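You operate a simulated robot arm through the tools that you are given. There is no shell and no other tool. Be economical: measure what you need, move in short steps, check, and stop when the job is done.

Carry out the task below with a simulated robot arm. There is one attempt and no reset: what you move stays moved.

TASK
Tint the white can beside the dispenser with 3 shots of green.
Fine: slide it under the spouts on the tray and leave it there; drip nothing; shut the valve after.
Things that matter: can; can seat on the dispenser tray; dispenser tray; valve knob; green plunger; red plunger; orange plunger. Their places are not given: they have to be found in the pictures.

It is judged by the outcome, as a careful person would: the job done as asked, and still so three seconds after it is handed in. It fails if anything else is knocked over, pushed out of place, dropped, spilled or broken.

THE ROBOT
A 6-joint arm with a two-finger parallel gripper, fixed in place. Base frame: the origin is at the foot of the arm, x ahead of it, y to its left, z up; the work surface is at about z = 0.85. Lengths are in m, angles in rad, forces in N, time in s.
With the tool pointing down near the work surface it reaches from about 0.26 to 0.68 m from the base axis. Its first joint turns from -1.152 to 1.152 rad. Payload 2.9 kg.
Tool frame: the origin (TCP) lies between the finger pads and is the grasp point; the fingertips stand 0.03 m ahead of it; z points along the fingers, y is the line along which they close. The gripper opens to 0.11 m. The fingers are 0.02 m wide and 0.01 m thick; the gripper's body (0.048 by 0.112 m) begins 0.055 m behind the TCP.
Orientation is that of the tool frame in the base frame, as [roll, pitch, yaw] about the fixed x, y, z axes, in that order (R = Rz(yaw) Ry(pitch) Rx(roll)). With the fingers straight down and closing along the base's y, the tool's x points along the base's -x, its y along +y and its z along -z.

THE INTERFACE
- The arm moves only by the tool move_arm. Its argument "deltas" is a list of rows, each a list of 7 numbers: the closure, from 0 (fully open) to 1 (shut), then the shift along the tool's x, y, z in m, then the turn, a rotation vector about the tool's x, y, z in rad. In form: [[gripper, dx, dy, dz, wx, wy, wz], ...]. A call has 1 to 10 rows; each row is the pose to reach, as a shift and turn from the pose commanded when the call began, along the tool's axes at that moment. A row lasts 0.2 s, in which the tool goes at most 0.05 m and 0.15 rad; a call with a longer step from one row to the next is refused whole, and so is a gripper value outside its range. A pose out of reach is approached as far as the arm can. The call stops where the force on the tool passes 70 N (or 10 N more than at its start, if that is more) or the arm is blocked; 0.2 s more then pass. The fingers move at their own pace (about 0.108 m/s each) and stop on an object; they squeeze with about 32 N. The grip force told is the motor's: it shows also when the fingers shut on nothing. Time passes only in rows, and 0.2 s behind the last, so rows that repeat a pose let the fingers close. It gives the time, the measured TCP pose, the force on the tool (base axes), the opening and the grip force at its end, in the units of the frame above (readings bear some noise).
- Cameras (640 x 400 px; columns grow to the right, rows downward): "scene" is fixed at [0.1023, 0.4333, 1.412]; the picture's right is [-0.65, -0.76, 0.00], its down [-0.21, 0.18, -0.96] and it looks along [0.73, -0.62, -0.28] (base axes); focal length 339 px, centre (320, 200). "wrist" rides on the gripper at [-0.036, 0, -0.057] in the tool frame; the picture's right is [0.00, -1.00, 0.00], its down [0.97, 0.00, -0.24] and it looks along [0.24, 0.00, 0.97] (tool axes); focal length 218 px, centre (320, 200).
- capture(camera): a new picture of that camera. No time passes.
- locate(camera, pixels): for up to 12 pixels [column, row] of the newest picture of that camera ("zoom" is the newest enlarged one), the place [x, y, z] in the base frame of the surface seen there, good to about 0.003 m, but the place of the scene camera against the robot may be out by one fixed shift of up to 0.018 m in any direction. No time passes.
- inspect(camera, box): a new picture of the part [left, top, right, bottom] of that camera's present view, enlarged. No time passes.
- job_done(): hands the job in; it is judged then, once.

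Work in short steps. Measure before you move; look again where a grasp or a placing could have gone wrong, and mend it. You have 80 turns and 38 pictures in all, the two below and enlarged ones among them. Open the gripper and draw the arm clear of the work before you hand the job in, unless the task says otherwise; then end with one line.

The tools are called after "Request:" as name(argument=value, ...) on one line, values as JSON. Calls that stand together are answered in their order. move_arm: Moves the arm, as the interface text tells. Its arguments: {"type":"object","properties":{"deltas":{"type":"array"}},"required":["deltas"]} The other tools are called the same way: capture (camera) takes a picture; locate (camera, pixels) gives the place of the surface under pixels of a picture; inspect (camera, box) takes an enlarged picture of a part of a camera's view; job_done () hands the job in.

At the start:

```text
clock: 0.0
tool_pos: [0.3726, 0.1079, 1.2808]
orientation: [3.141, 0.0, -3.141]
contact_force: [0.7, -0.3, 0.4]
gripper_width: 0.1106
finger_force: 0.1
```

scene: 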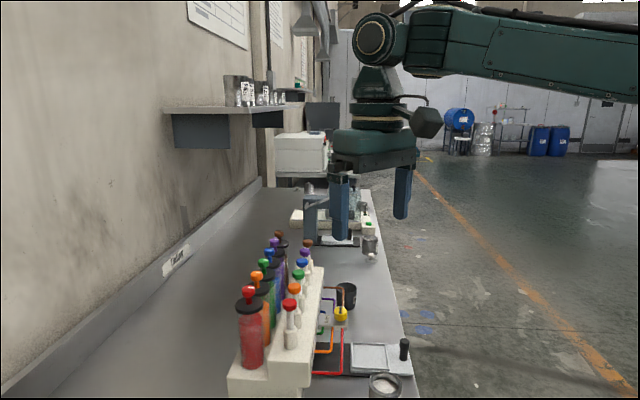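
wrist: 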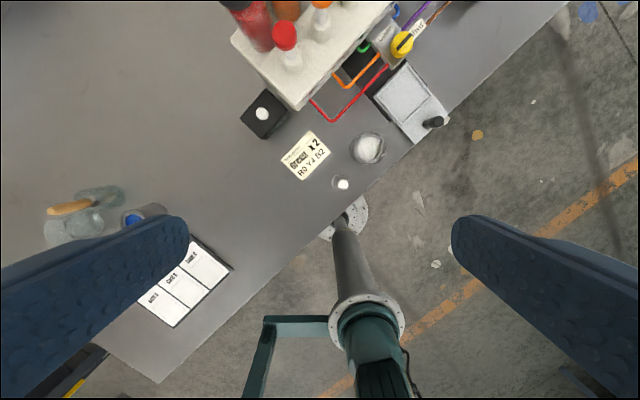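

The dispenser lies ahead of the arm, with the can near wrist (368,148). I take enlarged views to make out the parts.

Request:
inspect(camera="wrist", box=[220, 0, 480, 200])

Request:
inspect(camera="scene", box=[220, 220, 440, 400])

```text
2.00 times, centred on (350, 100) of wrist
```

zoom: 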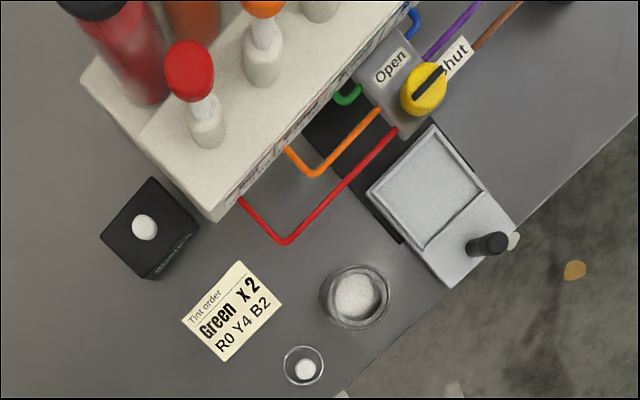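

```text
2.22 times, centred on (330, 310) of scene
```

zoom: 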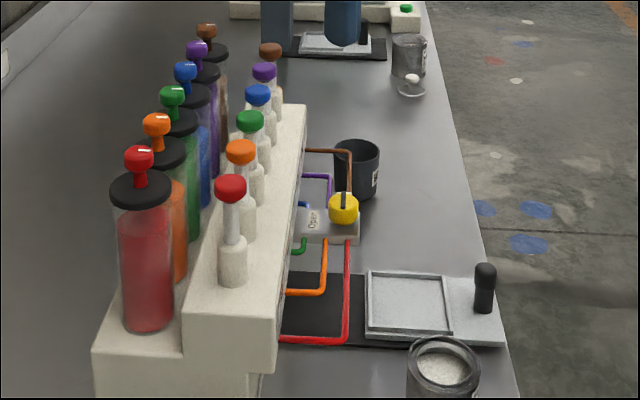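

Request:
inspect(camera="wrist", box=[340, 0, 460, 150])

Request:
inspect(camera="scene", box=[290, 290, 420, 400])

Request:
locate(camera="scene", pixels=[[298, 275], [294, 288], [290, 303], [384, 384], [362, 355], [404, 345], [341, 311], [302, 263], [266, 278], [320, 358], [265, 263]])

Request:
locate(camera="wrist", pixels=[[284, 36], [321, 5], [368, 148], [390, 93], [432, 122], [401, 41], [370, 90], [310, 155], [263, 113], [342, 184], [372, 50]])

```text
2.67 times, centred on (400, 75) of wrist
```

zoom: 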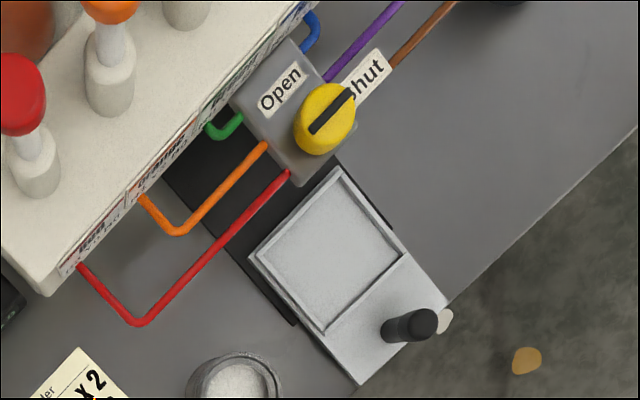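

```text
3.64 times, centred on (355, 345) of scene
```

zoom: 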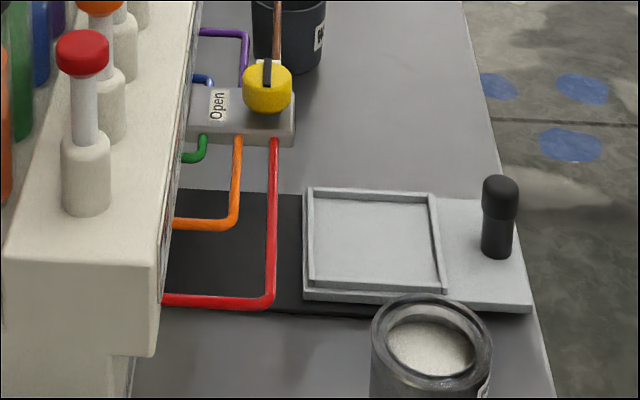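

```text
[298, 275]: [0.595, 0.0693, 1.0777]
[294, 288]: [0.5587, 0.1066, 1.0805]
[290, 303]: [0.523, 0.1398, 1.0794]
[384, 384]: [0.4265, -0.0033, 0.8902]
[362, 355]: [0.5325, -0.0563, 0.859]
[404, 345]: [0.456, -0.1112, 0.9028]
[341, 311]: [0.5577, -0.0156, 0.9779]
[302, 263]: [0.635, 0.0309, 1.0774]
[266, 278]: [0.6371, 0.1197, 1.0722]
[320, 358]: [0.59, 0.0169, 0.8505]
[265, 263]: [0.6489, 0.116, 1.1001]
```

```text
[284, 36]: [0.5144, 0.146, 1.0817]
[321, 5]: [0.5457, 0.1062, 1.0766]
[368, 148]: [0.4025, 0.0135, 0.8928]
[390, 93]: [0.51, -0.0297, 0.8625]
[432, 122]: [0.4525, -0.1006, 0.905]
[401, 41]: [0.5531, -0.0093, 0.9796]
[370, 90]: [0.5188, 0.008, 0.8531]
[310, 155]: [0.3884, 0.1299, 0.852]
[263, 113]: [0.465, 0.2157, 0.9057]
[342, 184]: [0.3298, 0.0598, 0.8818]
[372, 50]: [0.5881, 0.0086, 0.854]
```

The task says 3 shots, so I keep to that although the note on the bench says "Green X2". The knob pointer is at Shut. I move the wrist camera above the dispenser for a better look.

Request:
move_arm(deltas=[[0, -0.03, -0.027, 0, 0, 0, 0], [0, -0.06, -0.054, 0, 0, 0, 0], [0, -0.09, -0.081, 0, 0, 0, 0], [0, -0.127, -0.108, 0, 0, 0, 0], [0, -0.127, -0.108, 0, 0, 0, 0]])

Request:
capture(camera="wrist")

```text
clock: 1.2
tool_pos: [0.4987, 0.0002, 1.2802]
orientation: [3.141, 0.002, -3.14]
contact_force: [-0.5, -0.6, 0.0]
gripper_width: 0.11
finger_force: 0.0
```

```text
31 pictures are left
```

wrist: 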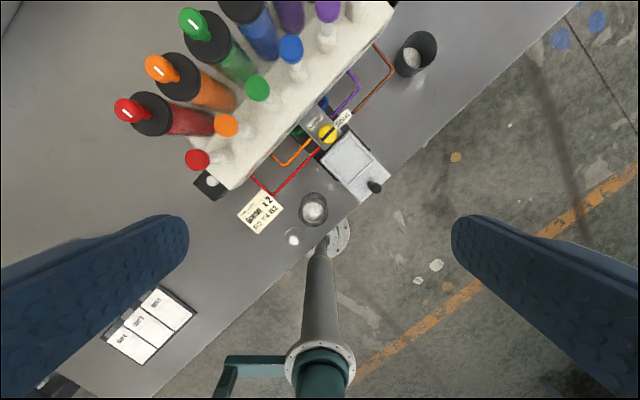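

Request:
inspect(camera="wrist", box=[260, 80, 400, 240])

Request:
locate(camera="wrist", pixels=[[197, 160], [226, 125], [257, 88], [291, 47], [328, 134], [313, 211], [374, 187], [350, 160], [350, 129], [321, 159], [391, 179], [358, 201]])

```text
2.50 times, centred on (330, 160) of wrist
```

zoom: 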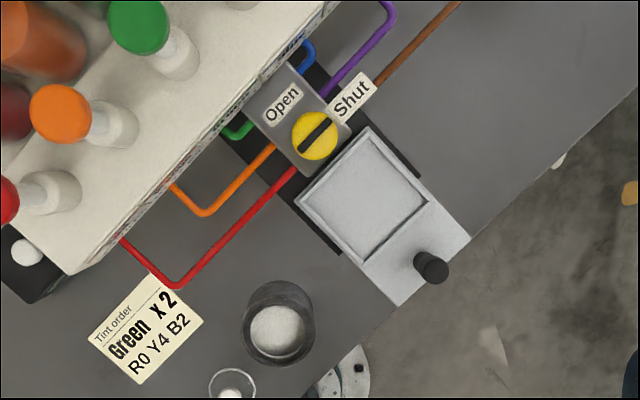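

```text
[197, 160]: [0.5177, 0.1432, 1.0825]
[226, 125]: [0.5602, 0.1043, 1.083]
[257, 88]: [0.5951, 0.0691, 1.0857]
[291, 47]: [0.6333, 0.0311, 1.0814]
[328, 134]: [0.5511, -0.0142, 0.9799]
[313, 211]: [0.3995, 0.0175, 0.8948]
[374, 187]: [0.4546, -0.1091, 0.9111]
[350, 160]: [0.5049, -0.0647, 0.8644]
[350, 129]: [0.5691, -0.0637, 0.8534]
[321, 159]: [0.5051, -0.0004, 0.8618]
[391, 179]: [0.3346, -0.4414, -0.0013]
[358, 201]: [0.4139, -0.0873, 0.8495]
```

Request:
locate(camera="zoom", pixels=[[245, 332], [312, 332], [278, 363], [278, 303], [304, 205], [368, 132], [425, 198], [365, 259], [431, 263], [316, 135], [295, 137], [337, 137]])

Request:
locate(camera="zoom", pixels=[[360, 197], [278, 330], [302, 148], [335, 122], [280, 103], [350, 97], [290, 112], [299, 160], [345, 130], [270, 120], [443, 272], [278, 289]])

```text
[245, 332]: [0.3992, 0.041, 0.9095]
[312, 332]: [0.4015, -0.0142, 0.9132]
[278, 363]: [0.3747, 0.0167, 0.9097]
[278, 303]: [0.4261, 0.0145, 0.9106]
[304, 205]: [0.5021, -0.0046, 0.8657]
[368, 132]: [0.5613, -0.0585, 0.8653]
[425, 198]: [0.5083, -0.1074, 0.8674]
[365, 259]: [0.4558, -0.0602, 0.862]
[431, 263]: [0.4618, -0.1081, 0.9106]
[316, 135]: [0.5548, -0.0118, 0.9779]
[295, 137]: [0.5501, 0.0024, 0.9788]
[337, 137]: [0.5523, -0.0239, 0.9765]
```

```text
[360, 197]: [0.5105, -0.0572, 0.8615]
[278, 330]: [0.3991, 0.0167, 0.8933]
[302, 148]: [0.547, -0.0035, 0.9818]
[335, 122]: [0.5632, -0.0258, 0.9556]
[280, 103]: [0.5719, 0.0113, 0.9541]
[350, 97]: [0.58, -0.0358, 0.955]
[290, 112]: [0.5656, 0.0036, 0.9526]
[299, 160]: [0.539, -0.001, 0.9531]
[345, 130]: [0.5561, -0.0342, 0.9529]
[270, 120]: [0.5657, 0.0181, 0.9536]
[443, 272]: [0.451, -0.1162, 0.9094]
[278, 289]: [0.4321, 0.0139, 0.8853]
```

Measured: can rim centre ≈(0.400, 0.0145), top at 0.911; seat centre ≈(0.507,-0.0575); slide direction ≈(0.70,0.72). I turn the tool about vertical so that the camera rides on the outer side and looks at the dispenser's front.

Request:
move_arm(deltas=[[0, 0.02, 0, 0, 0, 0, 0.14], [0, 0.04, 0, 0, 0, 0, 0.28], [0, 0.06, 0, 0, 0, 0, 0.42], [0, 0.08, 0, 0, 0, 0, 0.56], [0, 0.099, 0.0145, 0, 0, 0, 0.7], [0, 0.099, 0.0145, 0, 0, 0, 0.84], [0, 0.099, 0.0145, 0, 0, 0, 0.98], [0, 0.099, 0.0145, 0, 0, 0, 1.12], [0, 0.099, 0.0145, 0, 0, 0, 1.26], [0, 0.099, 0.0145, 0, 0, 0, 1.4]])

```text
clock: 3.4
tool_pos: [0.3991, 0.0139, 1.2798]
orientation: [3.14, 0.0, 1.74]
contact_force: [0.0, -0.2, 0.3]
gripper_width: 0.1099
finger_force: 0.0
```

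Request:
move_arm(deltas=[[0, 0, 0, 0, 0, 0, 0.14], [0, 0, 0, 0, 0, 0, 0.28], [0, 0, 0, 0, 0, 0, 0.42], [0, 0, 0, 0, 0, 0, 0.56], [0, 0, 0, 0, 0, 0, 0.7], [0, 0, 0, 0, 0, 0, 0.84], [0, 0, 0, 0, 0, 0, 0.94], [0, 0, 0, 0, 0, 0, 0.94]])

Request:
capture(camera="wrist")

```text
clock: 5.2
tool_pos: [0.4003, 0.0138, 1.2812]
orientation: [-3.142, 0.0, 0.802]
contact_force: [-0.5, -0.8, -0.9]
gripper_width: 0.1099
finger_force: 0.0
```

```text
29 pictures are left
```

wrist: 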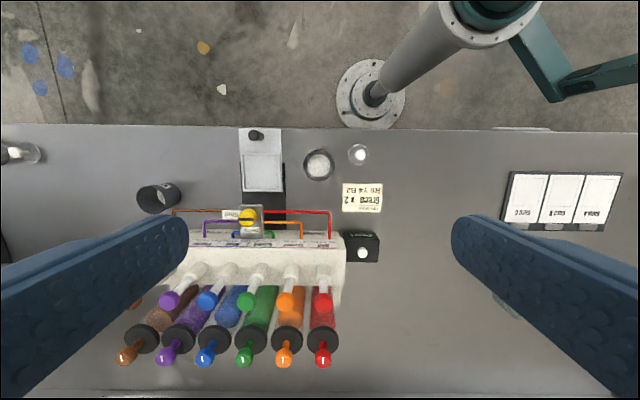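

The orientation is reached and the row lies level in the picture. I half-close the gripper to clear the little glass at (358,155), go down part way and re-measure the can.

Request:
move_arm(deltas=[[0.27, 0, 0, 0.05, 0, 0, 0], [0.27, 0, 0, 0.1, 0, 0, 0], [0.27, 0, 0, 0.15, 0, 0, 0], [0.27, 0, 0, 0.2, 0, 0, 0], [0.27, 0, 0, 0.24, 0, 0, 0], [0.27, 0, 0, 0.24, 0, 0, 0]])

Request:
capture(camera="wrist")

```text
clock: 6.6
tool_pos: [0.4007, 0.0149, 1.0411]
orientation: [3.142, -0.001, 0.801]
contact_force: [-0.5, -0.8, 0.4]
gripper_width: 0.0802
finger_force: 0.1
```

```text
28 pictures are left
```

wrist: 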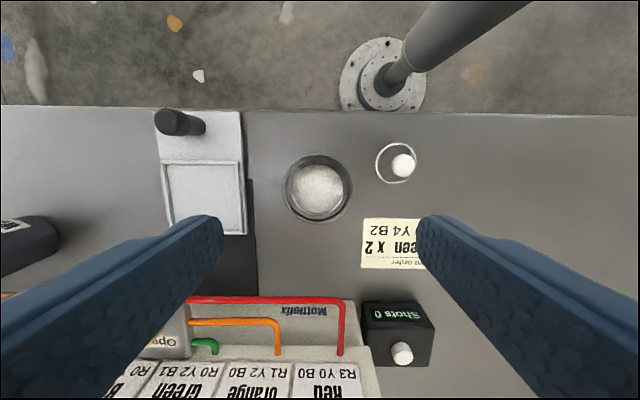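

Request:
inspect(camera="wrist", box=[150, 90, 470, 290])

Request:
locate(camera="wrist", pixels=[[284, 187], [351, 187], [318, 154], [318, 219], [377, 162], [416, 162], [166, 163], [240, 163], [243, 230], [182, 122], [172, 228], [200, 190]])

```text
2.00 times, centred on (310, 190) of wrist
```

zoom: 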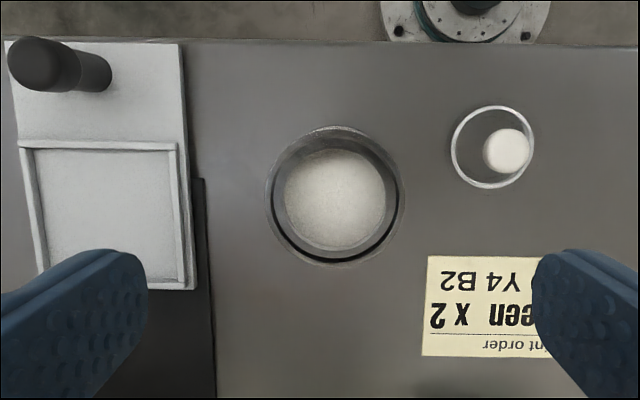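

```text
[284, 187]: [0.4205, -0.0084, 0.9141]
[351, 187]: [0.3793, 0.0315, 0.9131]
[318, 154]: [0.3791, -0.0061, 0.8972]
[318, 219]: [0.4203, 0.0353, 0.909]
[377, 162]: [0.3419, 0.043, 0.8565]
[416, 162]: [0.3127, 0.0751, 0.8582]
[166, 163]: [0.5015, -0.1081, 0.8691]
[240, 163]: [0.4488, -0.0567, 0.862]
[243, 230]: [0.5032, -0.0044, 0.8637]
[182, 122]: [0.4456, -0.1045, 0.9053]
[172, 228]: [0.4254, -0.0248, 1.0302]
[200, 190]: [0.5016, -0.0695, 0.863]
```

Can centre is ≈(0.400,0.013), diameter ≈0.057, and the fingers clear the glass. I go down to z≈0.907 and grip.

Request:
move_arm(deltas=[[0.27, -0.002, 0, 0.045, 0, 0, 0], [0.27, -0.002, 0, 0.09, 0, 0, 0], [0.27, -0.002, 0, 0.134, 0, 0, 0], [0.27, -0.002, 0, 0.134, 0, 0, 0], [0.6, -0.002, 0, 0.134, 0, 0, 0], [0.6, -0.002, 0, 0.134, 0, 0, 0], [0.6, -0.002, 0, 0.134, 0, 0, 0]])

```text
clock: 8.2
tool_pos: [0.3983, 0.0137, 0.9067]
orientation: [3.141, -0.001, 0.801]
contact_force: [0.1, 0.5, 0.5]
gripper_width: 0.0612
finger_force: 31.6
```

Gripped (width 0.061). I lift 0.035, carry it gently to over the seat, and check.

Request:
move_arm(deltas=[[0.6, 0, 0, -0.02, 0, 0, 0], [0.6, 0, 0, -0.035, 0, 0, 0], [0.6, 0.004, 0.022, -0.035, 0, 0, 0], [0.6, 0.009, 0.047, -0.035, 0, 0, 0], [0.6, 0.014, 0.072, -0.035, 0, 0, 0], [0.6, 0.019, 0.097, -0.035, 0, 0, 0], [0.6, 0.022, 0.117, -0.035, 0, 0, 0], [0.6, 0.0235, 0.126, -0.035, 0, 0, 0], [0.6, 0.0235, 0.126, -0.035, 0, 0, 0]])

Request:
capture(camera="wrist")

Request:
inspect(camera="scene", box=[290, 270, 430, 400])

```text
clock: 10.2
tool_pos: [0.5062, -0.0574, 0.9426]
orientation: [3.141, 0.0, 0.8]
contact_force: [0.0, -1.2, -2.1]
gripper_width: 0.061
finger_force: 31.5
```

```text
26 pictures are left
```

wrist: 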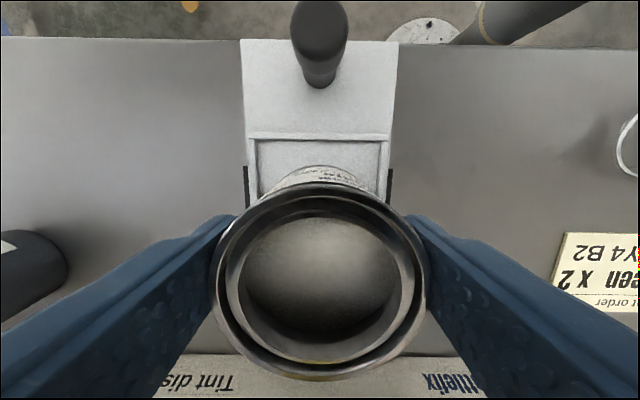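

```text
3.08 times, centred on (360, 335) of scene
```

zoom: 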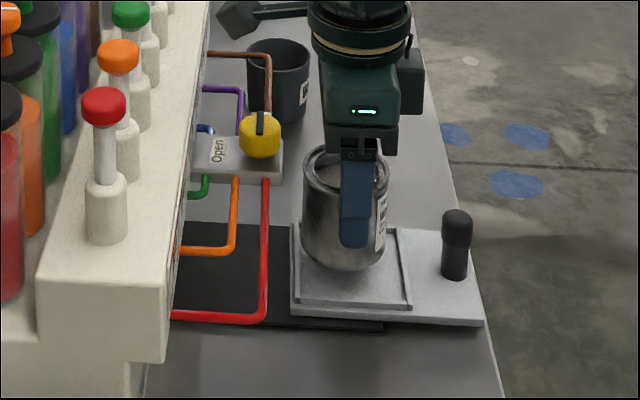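

Well centred over the seat. I lower it to the seat floor, watching the force.

Request:
move_arm(deltas=[[0.6, 0, 0, 0.012, 0, 0, 0], [0.6, 0, 0, 0.02, 0, 0, 0], [0.6, 0, 0, 0.0225, 0, 0, 0], [0.6, 0, 0, 0.0225, 0, 0, 0]])

```text
clock: 11.2
tool_pos: [0.5071, -0.0565, 0.9198]
orientation: [3.138, -0.001, 0.801]
contact_force: [1.3, -1.9, 13.2]
gripper_width: 0.0608
finger_force: 32.4
```

It touches (13 N up). I release to 0.085 wide and rise.

Request:
move_arm(deltas=[[0.23, 0, 0, 0, 0, 0, 0], [0.23, 0, 0, 0, 0, 0, 0], [0.23, 0, 0, -0.03, 0, 0, 0], [0.23, 0, 0, -0.07, 0, 0, 0], [0.23, -0.03, 0, -0.11, 0, 0, 0], [0.23, -0.07, 0, -0.11, 0, 0, 0], [0.23, -0.07, 0, -0.11, 0, 0, 0]])

Request:
capture(camera="wrist")

```text
clock: 12.8
tool_pos: [0.4568, -0.1087, 1.0305]
orientation: [3.142, -0.001, 0.801]
contact_force: [-1.7, -0.1, 0.2]
gripper_width: 0.0848
finger_force: 0.0
```

```text
24 pictures are left
```

wrist: 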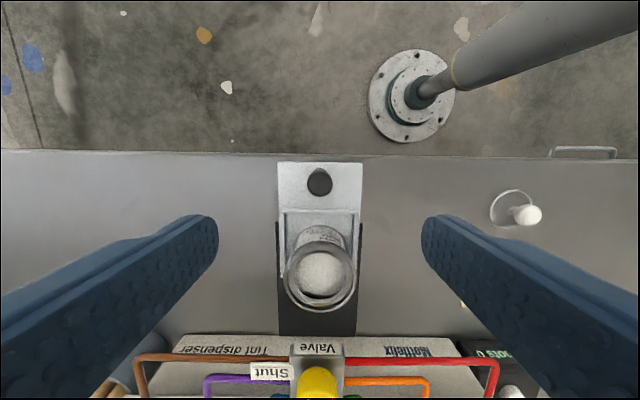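

Request:
locate(camera="wrist", pixels=[[285, 280], [353, 280], [320, 245], [320, 312], [318, 349], [318, 341], [318, 356], [250, 350], [320, 185], [320, 325], [240, 337], [495, 392]])

Request:
inspect(camera="wrist", box=[200, 240, 440, 400])

```text
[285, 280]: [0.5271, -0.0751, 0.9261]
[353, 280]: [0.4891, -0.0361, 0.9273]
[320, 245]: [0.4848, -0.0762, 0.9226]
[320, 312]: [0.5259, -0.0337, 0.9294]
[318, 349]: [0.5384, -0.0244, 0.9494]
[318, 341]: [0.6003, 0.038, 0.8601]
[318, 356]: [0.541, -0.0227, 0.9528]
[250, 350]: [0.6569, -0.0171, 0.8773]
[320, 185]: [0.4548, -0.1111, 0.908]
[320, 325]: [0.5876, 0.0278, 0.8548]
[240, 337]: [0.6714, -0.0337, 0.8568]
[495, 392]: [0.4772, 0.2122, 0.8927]
```

```text
2.50 times, centred on (320, 320) of wrist
```

zoom: 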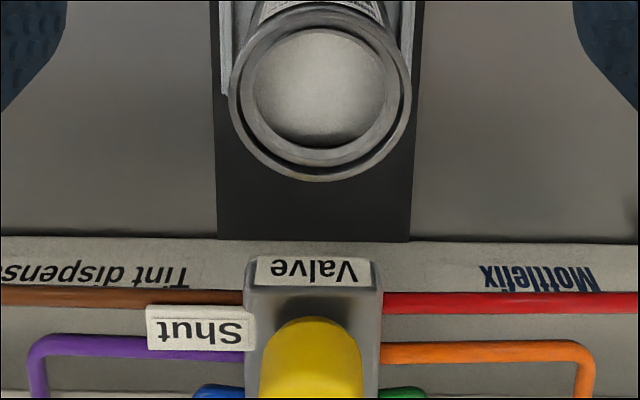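

The can sits in the seat, rim at 0.927, beneath the block's level (front top 0.953). I close the fingers, go down outside the handle at (0.455,-0.111) to push the tray in.

Request:
move_arm(deltas=[[1, -0.04, 0, 0, 0, 0, 0], [1, -0.04, 0, 0, 0, 0, 0], [1, -0.04, 0, 0, 0, 0, 0], [1, -0.04, 0, 0.045, 0, 0, 0], [1, -0.04, 0, 0.09, 0, 0, 0], [1, -0.04, 0, 0.1225, 0, 0, 0], [1, -0.04, 0, 0.1225, 0, 0, 0]])

Request:
inspect(camera="scene", box=[290, 270, 430, 400])

```text
clock: 14.4
tool_pos: [0.4285, -0.1358, 0.905]
orientation: [-3.141, 0.002, 0.801]
contact_force: [-0.6, 0.2, -0.7]
gripper_width: 0.0
finger_force: 32.1
```

```text
3.08 times, centred on (360, 335) of scene
```

zoom: 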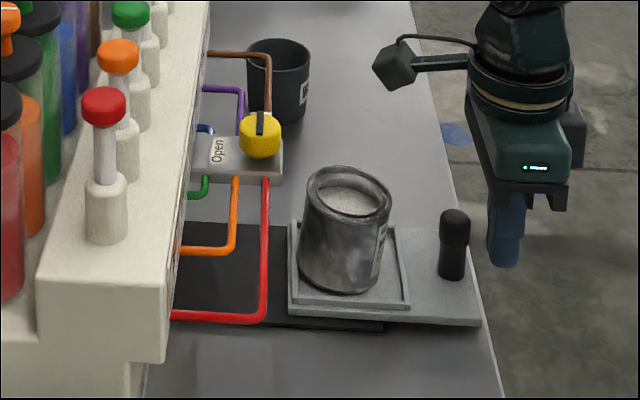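

The fingers are behind the handle, with the tool clear. I push inward in small steps.

Request:
move_arm(deltas=[[1, 0.008, 0, 0, 0, 0, 0], [1, 0.014, 0, 0, 0, 0, 0], [1, 0.02, 0, 0, 0, 0, 0], [1, 0.028, 0, 0, 0, 0, 0], [1, 0.036, 0, 0, 0, 0, 0], [1, 0.044, 0, 0, 0, 0, 0], [1, 0.052, 0, 0, 0, 0, 0], [1, 0.06, 0, 0, 0, 0, 0]])

Request:
inspect(camera="scene", box=[290, 270, 430, 400])

```text
clock: 16.2
tool_pos: [0.4717, -0.0927, 0.906]
orientation: [3.141, 0.0, 0.802]
contact_force: [0.6, -0.3, -0.8]
gripper_width: 0.0
finger_force: 32.0
```

```text
3.08 times, centred on (360, 335) of scene
```

zoom: 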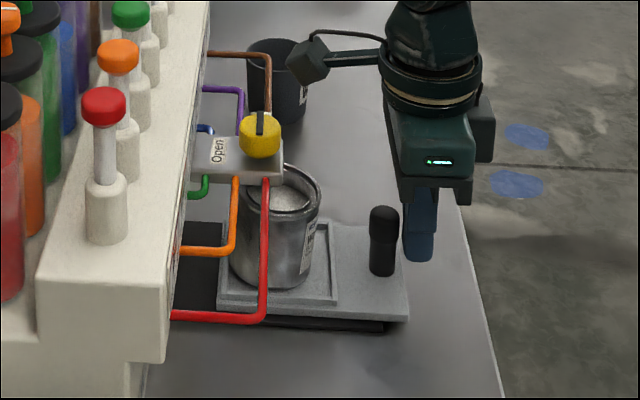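

The tray and can slide together. I continue a bit more slowly.

Request:
move_arm(deltas=[[1, 0.006, 0, 0, 0, 0, 0], [1, 0.012, 0, 0, 0, 0, 0], [1, 0.018, 0, 0, 0, 0, 0], [1, 0.024, 0, 0, 0, 0, 0], [1, 0.03, 0, 0, 0, 0, 0], [1, 0.03, 0, 0, 0, 0, 0]])

Request:
inspect(camera="scene", box=[290, 270, 430, 400])

Request:
capture(camera="wrist")

```text
clock: 17.6
tool_pos: [0.4924, -0.0719, 0.9066]
orientation: [3.141, 0.0, 0.801]
contact_force: [-0.5, 0.8, 0.1]
gripper_width: 0.0
finger_force: 32.1
```

```text
3.08 times, centred on (360, 335) of scene
```

zoom: 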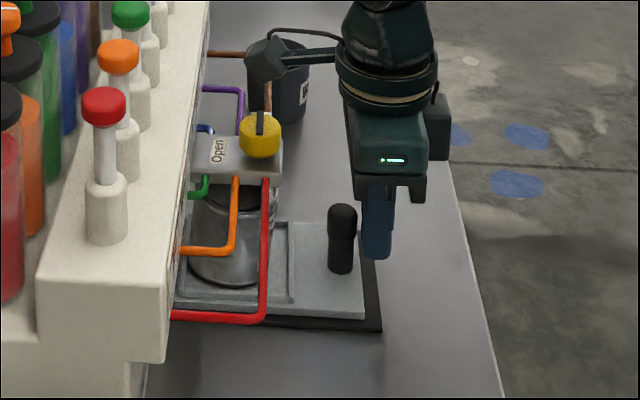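

```text
19 pictures are left
```

wrist: 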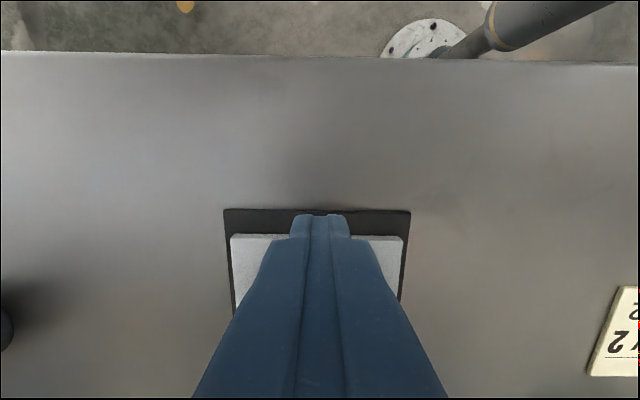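

No stop felt yet; I push on with small steps.

Request:
move_arm(deltas=[[1, 0.003, 0, 0, 0, 0, 0], [1, 0.006, 0, 0, 0, 0, 0], [1, 0.009, 0, 0, 0, 0, 0]])

```text
clock: 18.4
tool_pos: [0.4988, -0.0665, 0.907]
orientation: [3.141, -0.001, 0.8]
contact_force: [-0.3, 0.1, 0.3]
gripper_width: 0.0
finger_force: 31.8
```

Request:
move_arm(deltas=[[1, 0.003, 0, 0, 0, 0, 0], [1, 0.006, 0, 0, 0, 0, 0]])

```text
clock: 19.0
tool_pos: [0.4995, -0.0631, 0.9068]
orientation: [-3.14, 0.003, 0.794]
contact_force: [-17.8, -18.4, 6.5]
gripper_width: 0.0001
finger_force: 32.1
```

The tray is at its stop (25 N back). I back off, and rise for a view.

Request:
move_arm(deltas=[[1, -0.02, 0, 0, 0, 0, 0], [1, -0.05, 0, 0, 0, 0, 0], [1, -0.08, 0, -0.03, 0, 0, 0], [1, -0.1, 0, -0.05, 0, 0.1, 0], [1, -0.12, 0, -0.05, 0, 0.25, 0], [1, -0.12, 0, -0.05, 0, 0.4, 0], [1, -0.12, 0, -0.05, 0, 0.55, 0], [1, -0.12, 0, -0.05, 0, 0.55, 0]])

Request:
inspect(camera="wrist", box=[140, 100, 500, 325])

```text
clock: 20.8
tool_pos: [0.418, -0.1465, 0.9561]
orientation: [-3.14, -0.554, 0.801]
contact_force: [0.3, -0.7, 0.2]
gripper_width: 0.0
finger_force: 32.0
```

```text
1.78 times, centred on (320, 212) of wrist
```

zoom: 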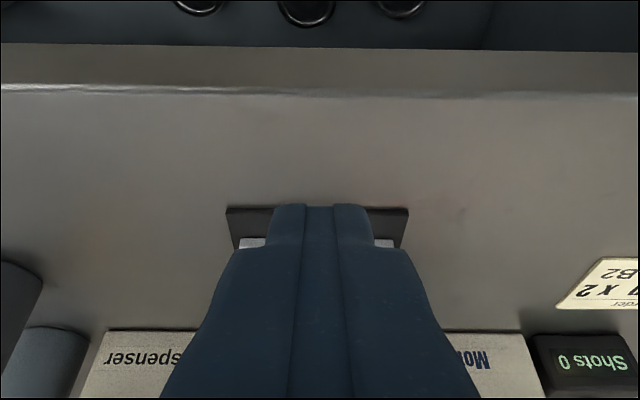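

The closed fingers block the view; I open them and look at the full picture.

Request:
move_arm(deltas=[[0, 0, 0, 0, 0, 0.1, 0], [0, 0, 0, 0, 0, 0.2, 0], [0, 0, 0, 0, 0, 0.2, 0]])

Request:
inspect(camera="wrist", box=[180, 180, 460, 355])

```text
clock: 21.6
tool_pos: [0.4192, -0.1475, 0.9578]
orientation: [-3.141, -0.752, 0.802]
contact_force: [-0.9, 0.0, 0.8]
gripper_width: 0.1099
finger_force: 0.1
```

```text
2.29 times, centred on (320, 268) of wrist
```

zoom: 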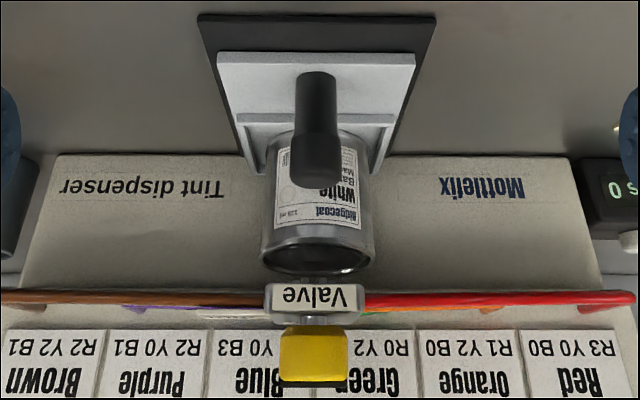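

Request:
locate(camera="zoom", pixels=[[316, 90], [316, 262], [262, 250], [372, 250], [310, 288], [316, 120], [360, 120], [310, 350], [230, 160], [316, 45], [300, 230], [312, 320]])

```text
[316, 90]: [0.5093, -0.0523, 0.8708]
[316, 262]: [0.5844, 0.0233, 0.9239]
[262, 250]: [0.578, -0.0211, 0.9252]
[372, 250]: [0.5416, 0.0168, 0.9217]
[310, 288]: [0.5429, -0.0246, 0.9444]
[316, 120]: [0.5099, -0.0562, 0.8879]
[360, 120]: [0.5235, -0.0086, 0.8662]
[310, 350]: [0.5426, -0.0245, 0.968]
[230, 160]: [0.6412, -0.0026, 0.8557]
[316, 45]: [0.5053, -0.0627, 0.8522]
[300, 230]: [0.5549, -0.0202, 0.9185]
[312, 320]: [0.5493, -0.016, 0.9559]
```

The can stands under the block, centred (n≈0.40 between block 0.357 and the face 0.4485). Next the valve: level the tool and rise first.

Request:
move_arm(deltas=[[0.4, 0.014, 0, -0.015, 0, -0.15, 0], [0.6, 0.028, 0, -0.03, 0, -0.3, 0], [0.6, 0.042, 0, -0.045, 0, -0.45, 0], [0.6, 0.056, 0, -0.06, 0, -0.6, 0], [0.6, 0.068, 0, -0.073, 0, -0.75, 0], [0.6, 0.068, 0, -0.073, 0, -0.75, 0]])

```text
clock: 23.0
tool_pos: [0.4183, -0.1479, 1.0574]
orientation: [-3.141, -0.001, 0.803]
contact_force: [0.3, -0.4, 0.6]
gripper_width: 0.044
finger_force: 0.1
```

Request:
move_arm(deltas=[[0.6, 0.04, 0, 0, 0, 0, 0], [0.6, 0.08, 0, 0, 0, 0, 0], [0.6, 0.12, 0.002, 0, 0, 0, 0], [0.6, 0.16, 0.002, 0, 0, 0, 0], [0.6, 0.19, 0.002, 0, 0, 0, 0], [0.6, 0.19, 0.002, 0, 0, 0, 0]])

Request:
capture(camera="wrist")

```text
clock: 24.4
tool_pos: [0.5504, -0.0131, 1.0572]
orientation: [3.141, -0.001, 0.801]
contact_force: [-1.0, 0.5, 0.4]
gripper_width: 0.0443
finger_force: 0.1
```

```text
16 pictures are left
```

wrist: 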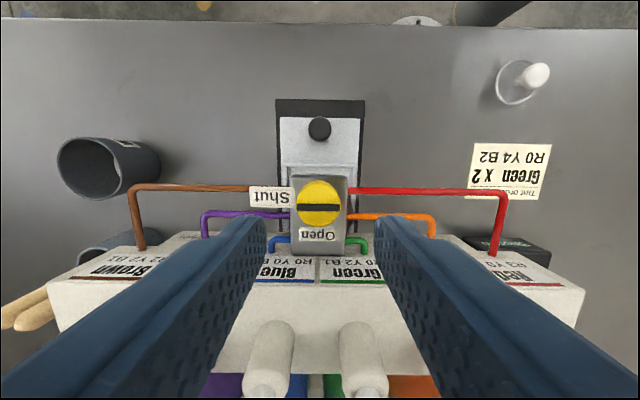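

Request:
locate(camera="wrist", pixels=[[320, 206], [300, 206], [339, 206], [320, 188], [320, 224], [320, 250], [300, 180], [342, 181], [270, 196], [362, 328], [268, 328]])

```text
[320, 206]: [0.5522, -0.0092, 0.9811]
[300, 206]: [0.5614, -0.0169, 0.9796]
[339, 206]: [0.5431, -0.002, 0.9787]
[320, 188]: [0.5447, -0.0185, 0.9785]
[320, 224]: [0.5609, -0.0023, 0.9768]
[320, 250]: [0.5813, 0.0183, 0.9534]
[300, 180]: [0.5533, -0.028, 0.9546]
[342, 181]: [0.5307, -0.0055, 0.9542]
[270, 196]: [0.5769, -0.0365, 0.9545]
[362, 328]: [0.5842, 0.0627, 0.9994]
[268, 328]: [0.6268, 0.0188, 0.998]
```

The knob's centre is (0.5525,-0.0098) and its pointer at Shut. I go down and grip it.

Request:
move_arm(deltas=[[0.6, 0.004, 0, 0.03, 0, 0, 0], [0.6, 0.004, 0, 0.06, 0, 0, 0], [0.6, 0.004, 0, 0.07, 0, 0, 0], [0.6, 0.004, 0, 0.07, 0, 0, 0], [0.9, 0.004, 0, 0.07, 0, 0, 0], [0.9, 0.004, 0, 0.07, 0, 0, 0], [0.9, 0.004, 0, 0.07, 0, 0, 0]])

```text
clock: 26.0
tool_pos: [0.5552, -0.0094, 0.9876]
orientation: [3.139, -0.002, 0.801]
contact_force: [7.3, -5.4, -6.1]
gripper_width: 0.0298
finger_force: 44.7
```

Gripped (width 0.030). I turn it a quarter turn counter-clockwise as seen from above, toward Open.

Request:
move_arm(deltas=[[0.9, 0, 0, 0, 0, 0, -0.13], [0.9, 0, 0, 0, 0, 0, -0.26], [0.9, 0, 0, 0, 0, 0, -0.39], [0.9, 0, 0, 0, 0, 0, -0.52], [0.9, 0, 0, 0, 0, 0, -0.65], [0.9, 0, 0, 0, 0, 0, -0.78], [0.9, 0, 0, 0, 0, 0, -0.78]])

```text
clock: 27.6
tool_pos: [0.5537, -0.0089, 0.9863]
orientation: [-3.137, 0.0, 1.583]
contact_force: [-17.0, 1.0, 5.1]
gripper_width: 0.0296
finger_force: 45.1
```

Request:
move_arm(deltas=[[0.9, 0, -0.0015, 0, 0, 0, -0.13], [0.9, 0, -0.0015, 0, 0, 0, -0.26], [0.9, 0, -0.0015, 0, 0, 0, -0.39], [0.9, 0, -0.0015, 0, 0, 0, -0.52], [0.9, 0, -0.0015, 0, 0, 0, -0.65], [0.9, 0, -0.0015, 0, 0, 0, -0.79], [0.9, 0, -0.0015, 0, 0, 0, -0.79]])

Request:
inspect(camera="scene", box=[280, 250, 440, 400])

```text
clock: 29.2
tool_pos: [0.5521, -0.0108, 0.9863]
orientation: [-3.137, -0.004, 2.371]
contact_force: [-29.7, -5.7, 5.4]
gripper_width: 0.0295
finger_force: 44.6
```

```text
2.67 times, centred on (360, 325) of scene
```

zoom: 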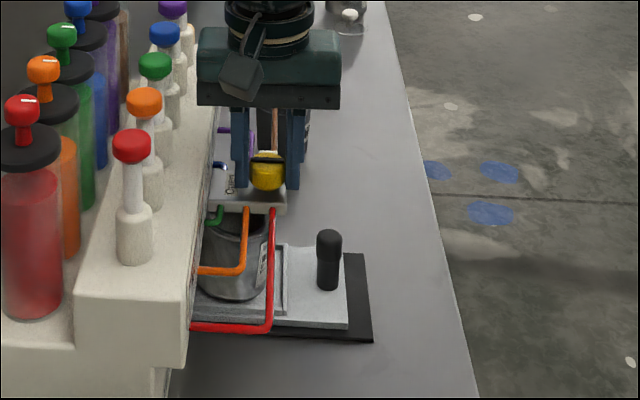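

The pointer appears turned toward Open. I release gently and rise to check.

Request:
move_arm(deltas=[[0.6, 0, 0, 0, 0, 0, 0], [0.6, 0, 0, 0, 0, 0, 0], [0.6, 0, 0, -0.03, 0, 0, 0], [0.6, 0, 0, -0.07, 0, 0, 0], [0.6, 0, 0, -0.11, 0, 0, 0], [0.6, 0, 0, -0.14, 0, 0, 0], [0.6, 0, 0, -0.14, 0, 0, 0]])

Request:
capture(camera="wrist")

```text
clock: 30.8
tool_pos: [0.5528, -0.0093, 1.1271]
orientation: [-3.141, -0.001, 2.373]
contact_force: [-0.1, -0.3, -0.6]
gripper_width: 0.0441
finger_force: 0.0
```

```text
14 pictures are left
```

wrist: 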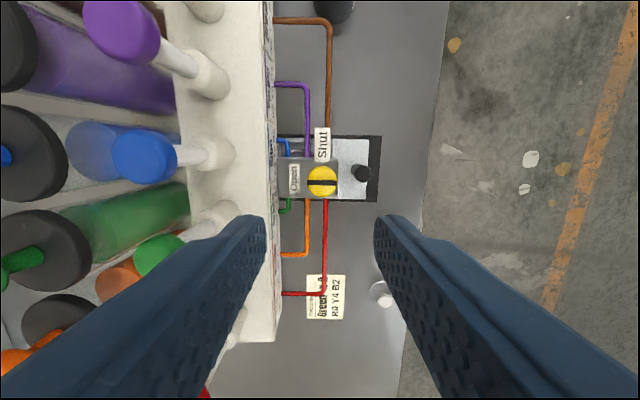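

The pointer is at Open. I rise, turn back to the aligned yaw and go over the green pump head at ≈(0.595,0.069).

Request:
move_arm(deltas=[[0.6, 0, 0, -0.045, 0, 0, 0.1], [0.6, 0, 0, -0.08, 0, 0, 0.24], [0.6, 0.003, 0.015, -0.1, 0, 0, 0.38], [0.6, 0.006, 0.03, -0.1, 0, 0, 0.52], [0.6, 0.012, 0.045, -0.1, 0, 0, 0.66], [0.6, 0.018, 0.06, -0.1, 0, 0, 0.8], [0.6, 0.024, 0.075, -0.1, 0, 0, 0.94], [0.6, 0.024, 0.0853, -0.1, 0, 0, 1.08], [0.6, 0.024, 0.0853, -0.1, 0, 0, 1.22], [0.6, 0.024, 0.0853, -0.1, 0, 0, 1.36]])

Request:
move_arm(deltas=[[0.6, 0, 0, 0, 0, 0, 0.1], [0.6, 0, 0, 0, 0, 0, 0.212], [0.6, 0, 0, 0, 0, 0, 0.212]])

Request:
capture(camera="wrist")

```text
clock: 33.0
tool_pos: [0.5737, 0.0654, 1.2135]
orientation: [-3.14, 0.0, 1.01]
contact_force: [-0.3, 0.2, 0.3]
gripper_width: 0.0438
finger_force: 0.0
out of reach, approached as far as the arm can: row 5, 6, 7, 8, 9, 10
```

```text
clock: 33.8
tool_pos: [0.5744, 0.0645, 1.2134]
orientation: [-3.14, 0.0, 0.799]
contact_force: [0.3, 0.3, -0.4]
gripper_width: 0.0439
finger_force: 0.1
```

```text
13 pictures are left
```

wrist: 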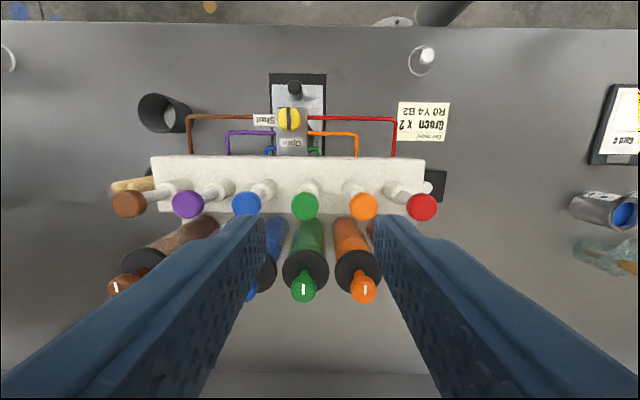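

Request:
locate(camera="wrist", pixels=[[305, 207], [293, 207], [317, 207], [305, 196], [305, 218], [246, 204], [363, 207], [303, 283], [310, 186], [311, 150]])

Request:
inspect(camera="wrist", box=[240, 150, 380, 238])

```text
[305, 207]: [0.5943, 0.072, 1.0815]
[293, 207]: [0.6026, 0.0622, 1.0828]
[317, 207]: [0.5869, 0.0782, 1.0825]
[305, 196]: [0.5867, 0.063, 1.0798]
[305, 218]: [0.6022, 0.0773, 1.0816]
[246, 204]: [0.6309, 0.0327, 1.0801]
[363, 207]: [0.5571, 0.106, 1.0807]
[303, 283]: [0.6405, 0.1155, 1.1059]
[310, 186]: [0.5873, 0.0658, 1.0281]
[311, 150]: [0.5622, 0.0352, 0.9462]
```

```text
4.55 times, centred on (310, 194) of wrist
```

zoom: 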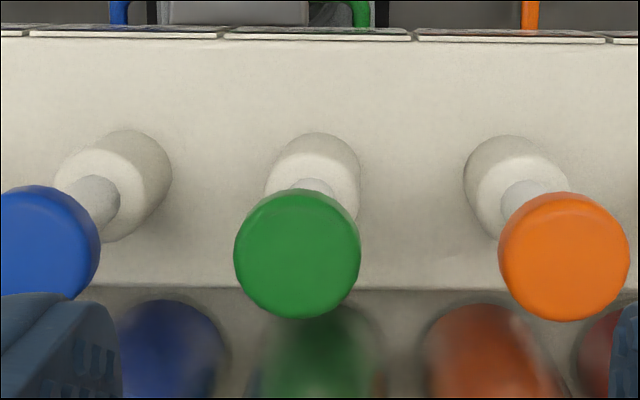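

Green head centre (0.5945,0.0705), top at 1.0815. I close the fingers and go down some to see where the command stands.

Request:
move_arm(deltas=[[1, 0, 0, 0.03, 0, 0, 0], [1, 0, 0, 0.06, 0, 0, 0], [1, 0, 0, 0.08, 0, 0, 0], [1, 0, 0, 0.08, 0, 0, 0]])

```text
clock: 34.8
tool_pos: [0.5739, 0.0657, 1.1351]
orientation: [-3.141, 0.0, 0.801]
contact_force: [-0.9, 0.5, -0.7]
gripper_width: 0.0
finger_force: 31.8
```

Request:
move_arm(deltas=[[1, 0.009, 0.006, 0, 0, 0, 0], [1, 0.0178, 0.0114, 0.005, 0, 0, 0], [1, 0.0178, 0.0114, 0.01, 0, 0, 0], [1, 0.0178, 0.0114, 0.01, 0, 0, 0]])

Request:
inspect(camera="scene", box=[220, 200, 360, 340])

```text
clock: 35.8
tool_pos: [0.596, 0.0698, 1.1244]
orientation: [3.142, 0.0, 0.8]
contact_force: [0.2, -0.4, 0.1]
gripper_width: 0.0
finger_force: 32.2
```

```text
2.86 times, centred on (290, 270) of scene
```

zoom: 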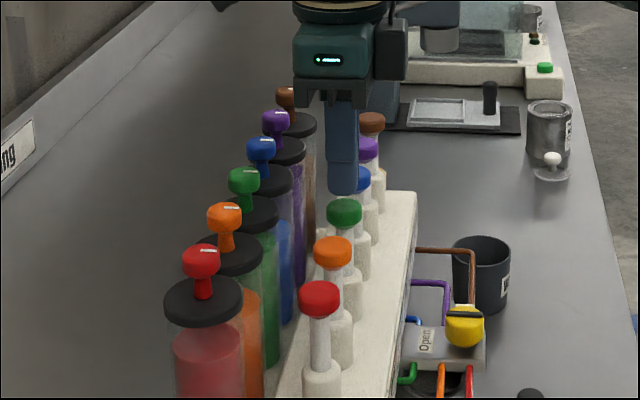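

The closed tips are above the green head. I press the first stroke in, stepwise.

Request:
move_arm(deltas=[[1, 0, 0, 0.01, 0, 0, 0], [1, 0, 0, 0.018, 0, 0, 0], [1, 0, 0, 0.026, 0, 0, 0], [1, 0, 0, 0.032, 0, 0, 0]])

```text
clock: 36.8
tool_pos: [0.5943, 0.0711, 1.0934]
orientation: [3.14, -0.004, 0.8]
contact_force: [2.3, 1.2, 6.4]
gripper_width: 0.0
finger_force: 31.6
```

Request:
move_arm(deltas=[[1, 0, 0, 0.004, 0, 0, 0], [1, 0, 0, 0.008, 0, 0, 0]])

```text
clock: 37.4
tool_pos: [0.5948, 0.0716, 1.0892]
orientation: [3.136, -0.009, 0.8]
contact_force: [-3.4, 1.8, 36.9]
gripper_width: 0.0
finger_force: 32.2
```

Bottomed at a stroke of ≈0.022 (37 N). I lift off fully and read the shot counter.

Request:
move_arm(deltas=[[1, 0, 0, -0.01, 0, 0, 0], [1, 0, 0, -0.025, 0, 0, 0], [1, 0, 0, -0.04, 0, 0, 0], [1, 0, 0, -0.04, 0, 0, 0]])

Request:
capture(camera="wrist")

```text
clock: 38.4
tool_pos: [0.5929, 0.0697, 1.1242]
orientation: [-3.14, 0.001, 0.799]
contact_force: [0.3, -0.1, 0.7]
gripper_width: 0.0
finger_force: 32.5
```

```text
10 pictures are left
```

wrist: 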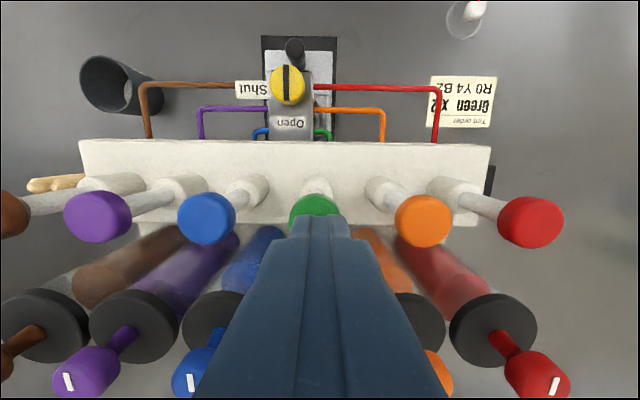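

The counter is hidden from here; I shift outward to read it.

Request:
move_arm(deltas=[[1, -0.04, -0.02, 0, 0, 0, 0], [1, -0.08, -0.05, 0, 0, 0, 0], [1, -0.12, -0.08, 0, 0, 0, 0], [1, -0.12, -0.1, 0, 0, 0, 0], [1, -0.12, -0.1, 0, 0, 0, 0]])

Request:
inspect(camera="wrist", box=[330, 180, 490, 280])

```text
clock: 39.6
tool_pos: [0.4392, 0.054, 1.1247]
orientation: [-3.141, -0.001, 0.798]
contact_force: [-0.3, 0.1, -0.4]
gripper_width: 0.0
finger_force: 31.8
```

```text
4.00 times, centred on (410, 230) of wrist
```

zoom: 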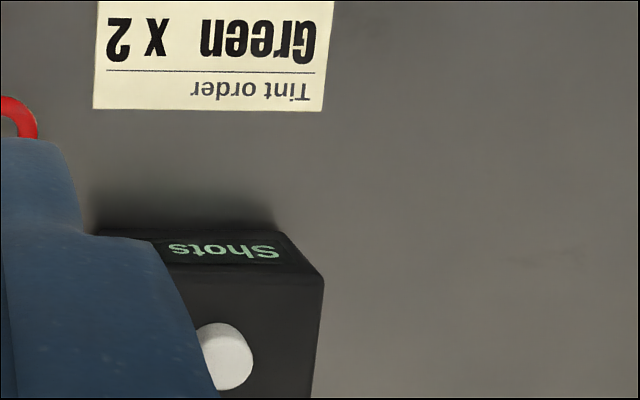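

Request:
move_arm(deltas=[[1, 0, 0.04, 0, 0, 0, 0], [1, 0, 0.04, 0, 0, 0, 0]])

Request:
inspect(camera="wrist", box=[370, 180, 530, 280])

```text
clock: 40.2
tool_pos: [0.4677, 0.0244, 1.1255]
orientation: [3.14, -0.001, 0.797]
contact_force: [-0.2, -0.2, 0.2]
gripper_width: 0.0
finger_force: 31.9
```

```text
4.00 times, centred on (450, 230) of wrist
```

zoom: 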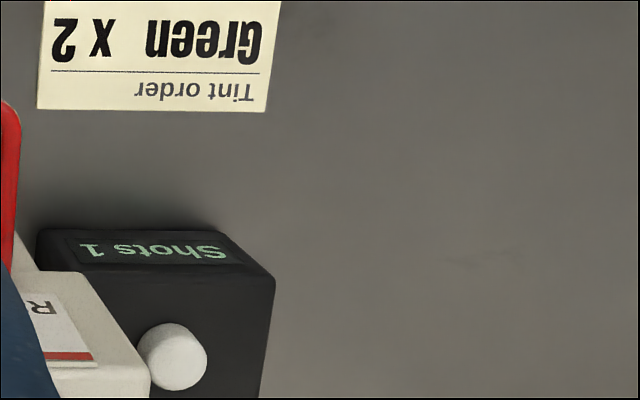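

It reads "Shots 1", so one press is one shot. I go back over the green head.

Request:
move_arm(deltas=[[1, 0.035, 0.018, 0, 0, 0, 0], [1, 0.07, 0.036, 0, 0, 0, 0], [1, 0.1, 0.05, 0, 0, 0, 0], [1, 0.1215, 0.0583, 0, 0, 0, 0], [1, 0.1215, 0.0583, 0, 0, 0, 0]])

```text
clock: 41.4
tool_pos: [0.5943, 0.0717, 1.1241]
orientation: [-3.141, 0.001, 0.799]
contact_force: [0.4, 1.1, 0.5]
gripper_width: 0.0
finger_force: 31.9
```

Over the head again; second press to the same depth (commanded 0.040), then a full lift, in one call.

Request:
move_arm(deltas=[[1, 0, 0, 0.012, 0, 0, 0], [1, 0, 0, 0.022, 0, 0, 0], [1, 0, 0, 0.032, 0, 0, 0], [1, 0, 0, 0.04, 0, 0, 0], [1, 0, 0, 0.04, 0, 0, 0]])

```text
clock: 42.6
tool_pos: [0.5936, 0.0723, 1.0901]
orientation: [3.136, -0.01, 0.799]
contact_force: [-8.4, -3.6, 38.3]
gripper_width: 0.0
finger_force: 32.1
```

Request:
move_arm(deltas=[[1, 0, 0, -0.01, 0, 0, 0], [1, 0, 0, -0.025, 0, 0, 0], [1, 0, 0, -0.04, 0, 0, 0], [1, 0, 0, -0.04, 0, 0, 0], [1, 0, 0, -0.04, 0, 0, 0]])

```text
clock: 43.8
tool_pos: [0.5946, 0.0717, 1.1245]
orientation: [-3.141, -0.001, 0.8]
contact_force: [-1.0, -1.2, 0.1]
gripper_width: 0.0
finger_force: 32.0
```

Second press bottomed at 38 N and lifted clear. Third press likewise.

Request:
move_arm(deltas=[[1, 0, 0, 0.012, 0, 0, 0], [1, 0, 0, 0.022, 0, 0, 0], [1, 0, 0, 0.032, 0, 0, 0], [1, 0, 0, 0.04, 0, 0, 0], [1, 0, 0, 0.04, 0, 0, 0]])

Request:
move_arm(deltas=[[1, 0, 0, -0.01, 0, 0, 0], [1, 0, 0, -0.025, 0, 0, 0], [1, 0, 0, -0.04, 0, 0, 0], [1, 0, 0, -0.04, 0, 0, 0], [1, -0.04, -0.018, -0.04, 0, 0, 0], [1, -0.08, -0.036, -0.04, 0, 0, 0], [1, -0.1215, -0.0583, -0.04, 0, 0, 0], [1, -0.1215, -0.0583, -0.04, 0, 0, 0]])

Request:
inspect(camera="wrist", box=[370, 180, 530, 280])

```text
clock: 45.0
tool_pos: [0.5944, 0.0732, 1.0897]
orientation: [3.134, -0.01, 0.799]
contact_force: [-4.1, -1.9, 37.3]
gripper_width: 0.0
finger_force: 32.2
```

```text
clock: 46.8
tool_pos: [0.4671, 0.0267, 1.1251]
orientation: [-3.141, -0.002, 0.798]
contact_force: [-0.6, 0.1, -0.8]
gripper_width: 0.0
finger_force: 31.3
```

```text
4.00 times, centred on (450, 230) of wrist
```

zoom: 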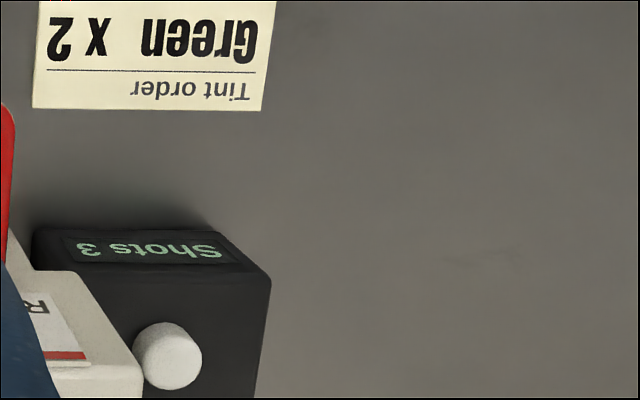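

The counter reads 3. Now to the valve: over the knob again, turning to the yaw at which I let it go, fingers 0.045 apart.

Request:
move_arm(deltas=[[0.6, 0.006, 0.02, 0, 0, 0, -0.14], [0.6, 0.012, 0.04, 0, 0, 0, -0.28], [0.6, 0.02, 0.06, 0, 0, 0, -0.42], [0.6, 0.0323, 0.0864, 0, 0, 0, -0.56], [0.6, 0.0323, 0.0864, 0, 0, 0, -0.7], [0.6, 0.0323, 0.0864, 0, 0, 0, -0.84], [0.6, 0.0323, 0.0864, 0, 0, 0, -0.98], [0.6, 0.0323, 0.0864, 0, 0, 0, -1.12], [0.6, 0.0323, 0.0864, 0, 0, 0, -1.26], [0.6, 0.0323, 0.0864, 0, 0, 0, -1.4]])

Request:
move_arm(deltas=[[0.6, 0, 0, 0, 0, 0, -0.1], [0.6, 0, 0, 0, 0, 0, -0.173], [0.6, 0, 0, 0, 0, 0, -0.173]])

```text
clock: 49.0
tool_pos: [0.5507, -0.0119, 1.125]
orientation: [-3.141, 0.0, 2.203]
contact_force: [-0.8, 0.0, -0.6]
gripper_width: 0.0438
finger_force: 0.1
```

```text
clock: 49.8
tool_pos: [0.5517, -0.0103, 1.1243]
orientation: [3.141, 0.0, 2.374]
contact_force: [-0.6, -0.1, 0.7]
gripper_width: 0.0439
finger_force: 0.0
```

Over the knob at the right pose; I go down to z≈0.987 and grip.

Request:
move_arm(deltas=[[0.6, 0, 0, 0.045, 0, 0, 0], [0.6, 0, 0, 0.09, 0, 0, 0], [0.6, 0, 0, 0.125, 0, 0, 0], [0.6, 0, 0, 0.1375, 0, 0, 0], [0.6, 0, 0, 0.1375, 0, 0, 0], [0.9, 0, 0, 0.1375, 0, 0, 0], [0.9, 0, 0, 0.1375, 0, 0, 0], [0.9, 0, 0, 0.1375, 0, 0, 0]])

```text
clock: 51.6
tool_pos: [0.5522, -0.0105, 0.9863]
orientation: [3.141, 0.001, 2.372]
contact_force: [0.5, 0.1, -5.3]
gripper_width: 0.0297
finger_force: 45.0
```

Gripped with almost no side force. I turn it back clockwise toward Shut.

Request:
move_arm(deltas=[[0.9, 0, 0, 0, 0, 0, 0.14], [0.9, 0, 0, 0, 0, 0, 0.28], [0.9, 0, 0, 0, 0, 0, 0.42], [0.9, 0, 0, 0, 0, 0, 0.56], [0.9, 0, 0, 0, 0, 0, 0.7], [0.9, 0, 0, 0, 0, 0, 0.84], [0.9, 0, 0, 0, 0, 0, 0.98], [0.9, 0, 0, 0, 0, 0, 1.12], [0.9, 0, 0, 0, 0, 0, 1.26], [0.9, 0, 0, 0, 0, 0, 1.4]])

Request:
move_arm(deltas=[[0.9, 0, 0, 0, 0, 0, 0.1], [0.9, 0, 0, 0, 0, 0, 0.18], [0.9, 0, 0, 0, 0, 0, 0.18]])

```text
clock: 53.8
tool_pos: [0.5543, -0.011, 0.9869]
orientation: [3.137, -0.004, 0.969]
contact_force: [22.0, 8.3, -15.4]
gripper_width: 0.0297
finger_force: 45.2
```

```text
clock: 54.6
tool_pos: [0.5535, -0.013, 0.987]
orientation: [3.14, -0.001, 0.788]
contact_force: [16.6, -5.0, -8.8]
gripper_width: 0.0296
finger_force: 44.8
```

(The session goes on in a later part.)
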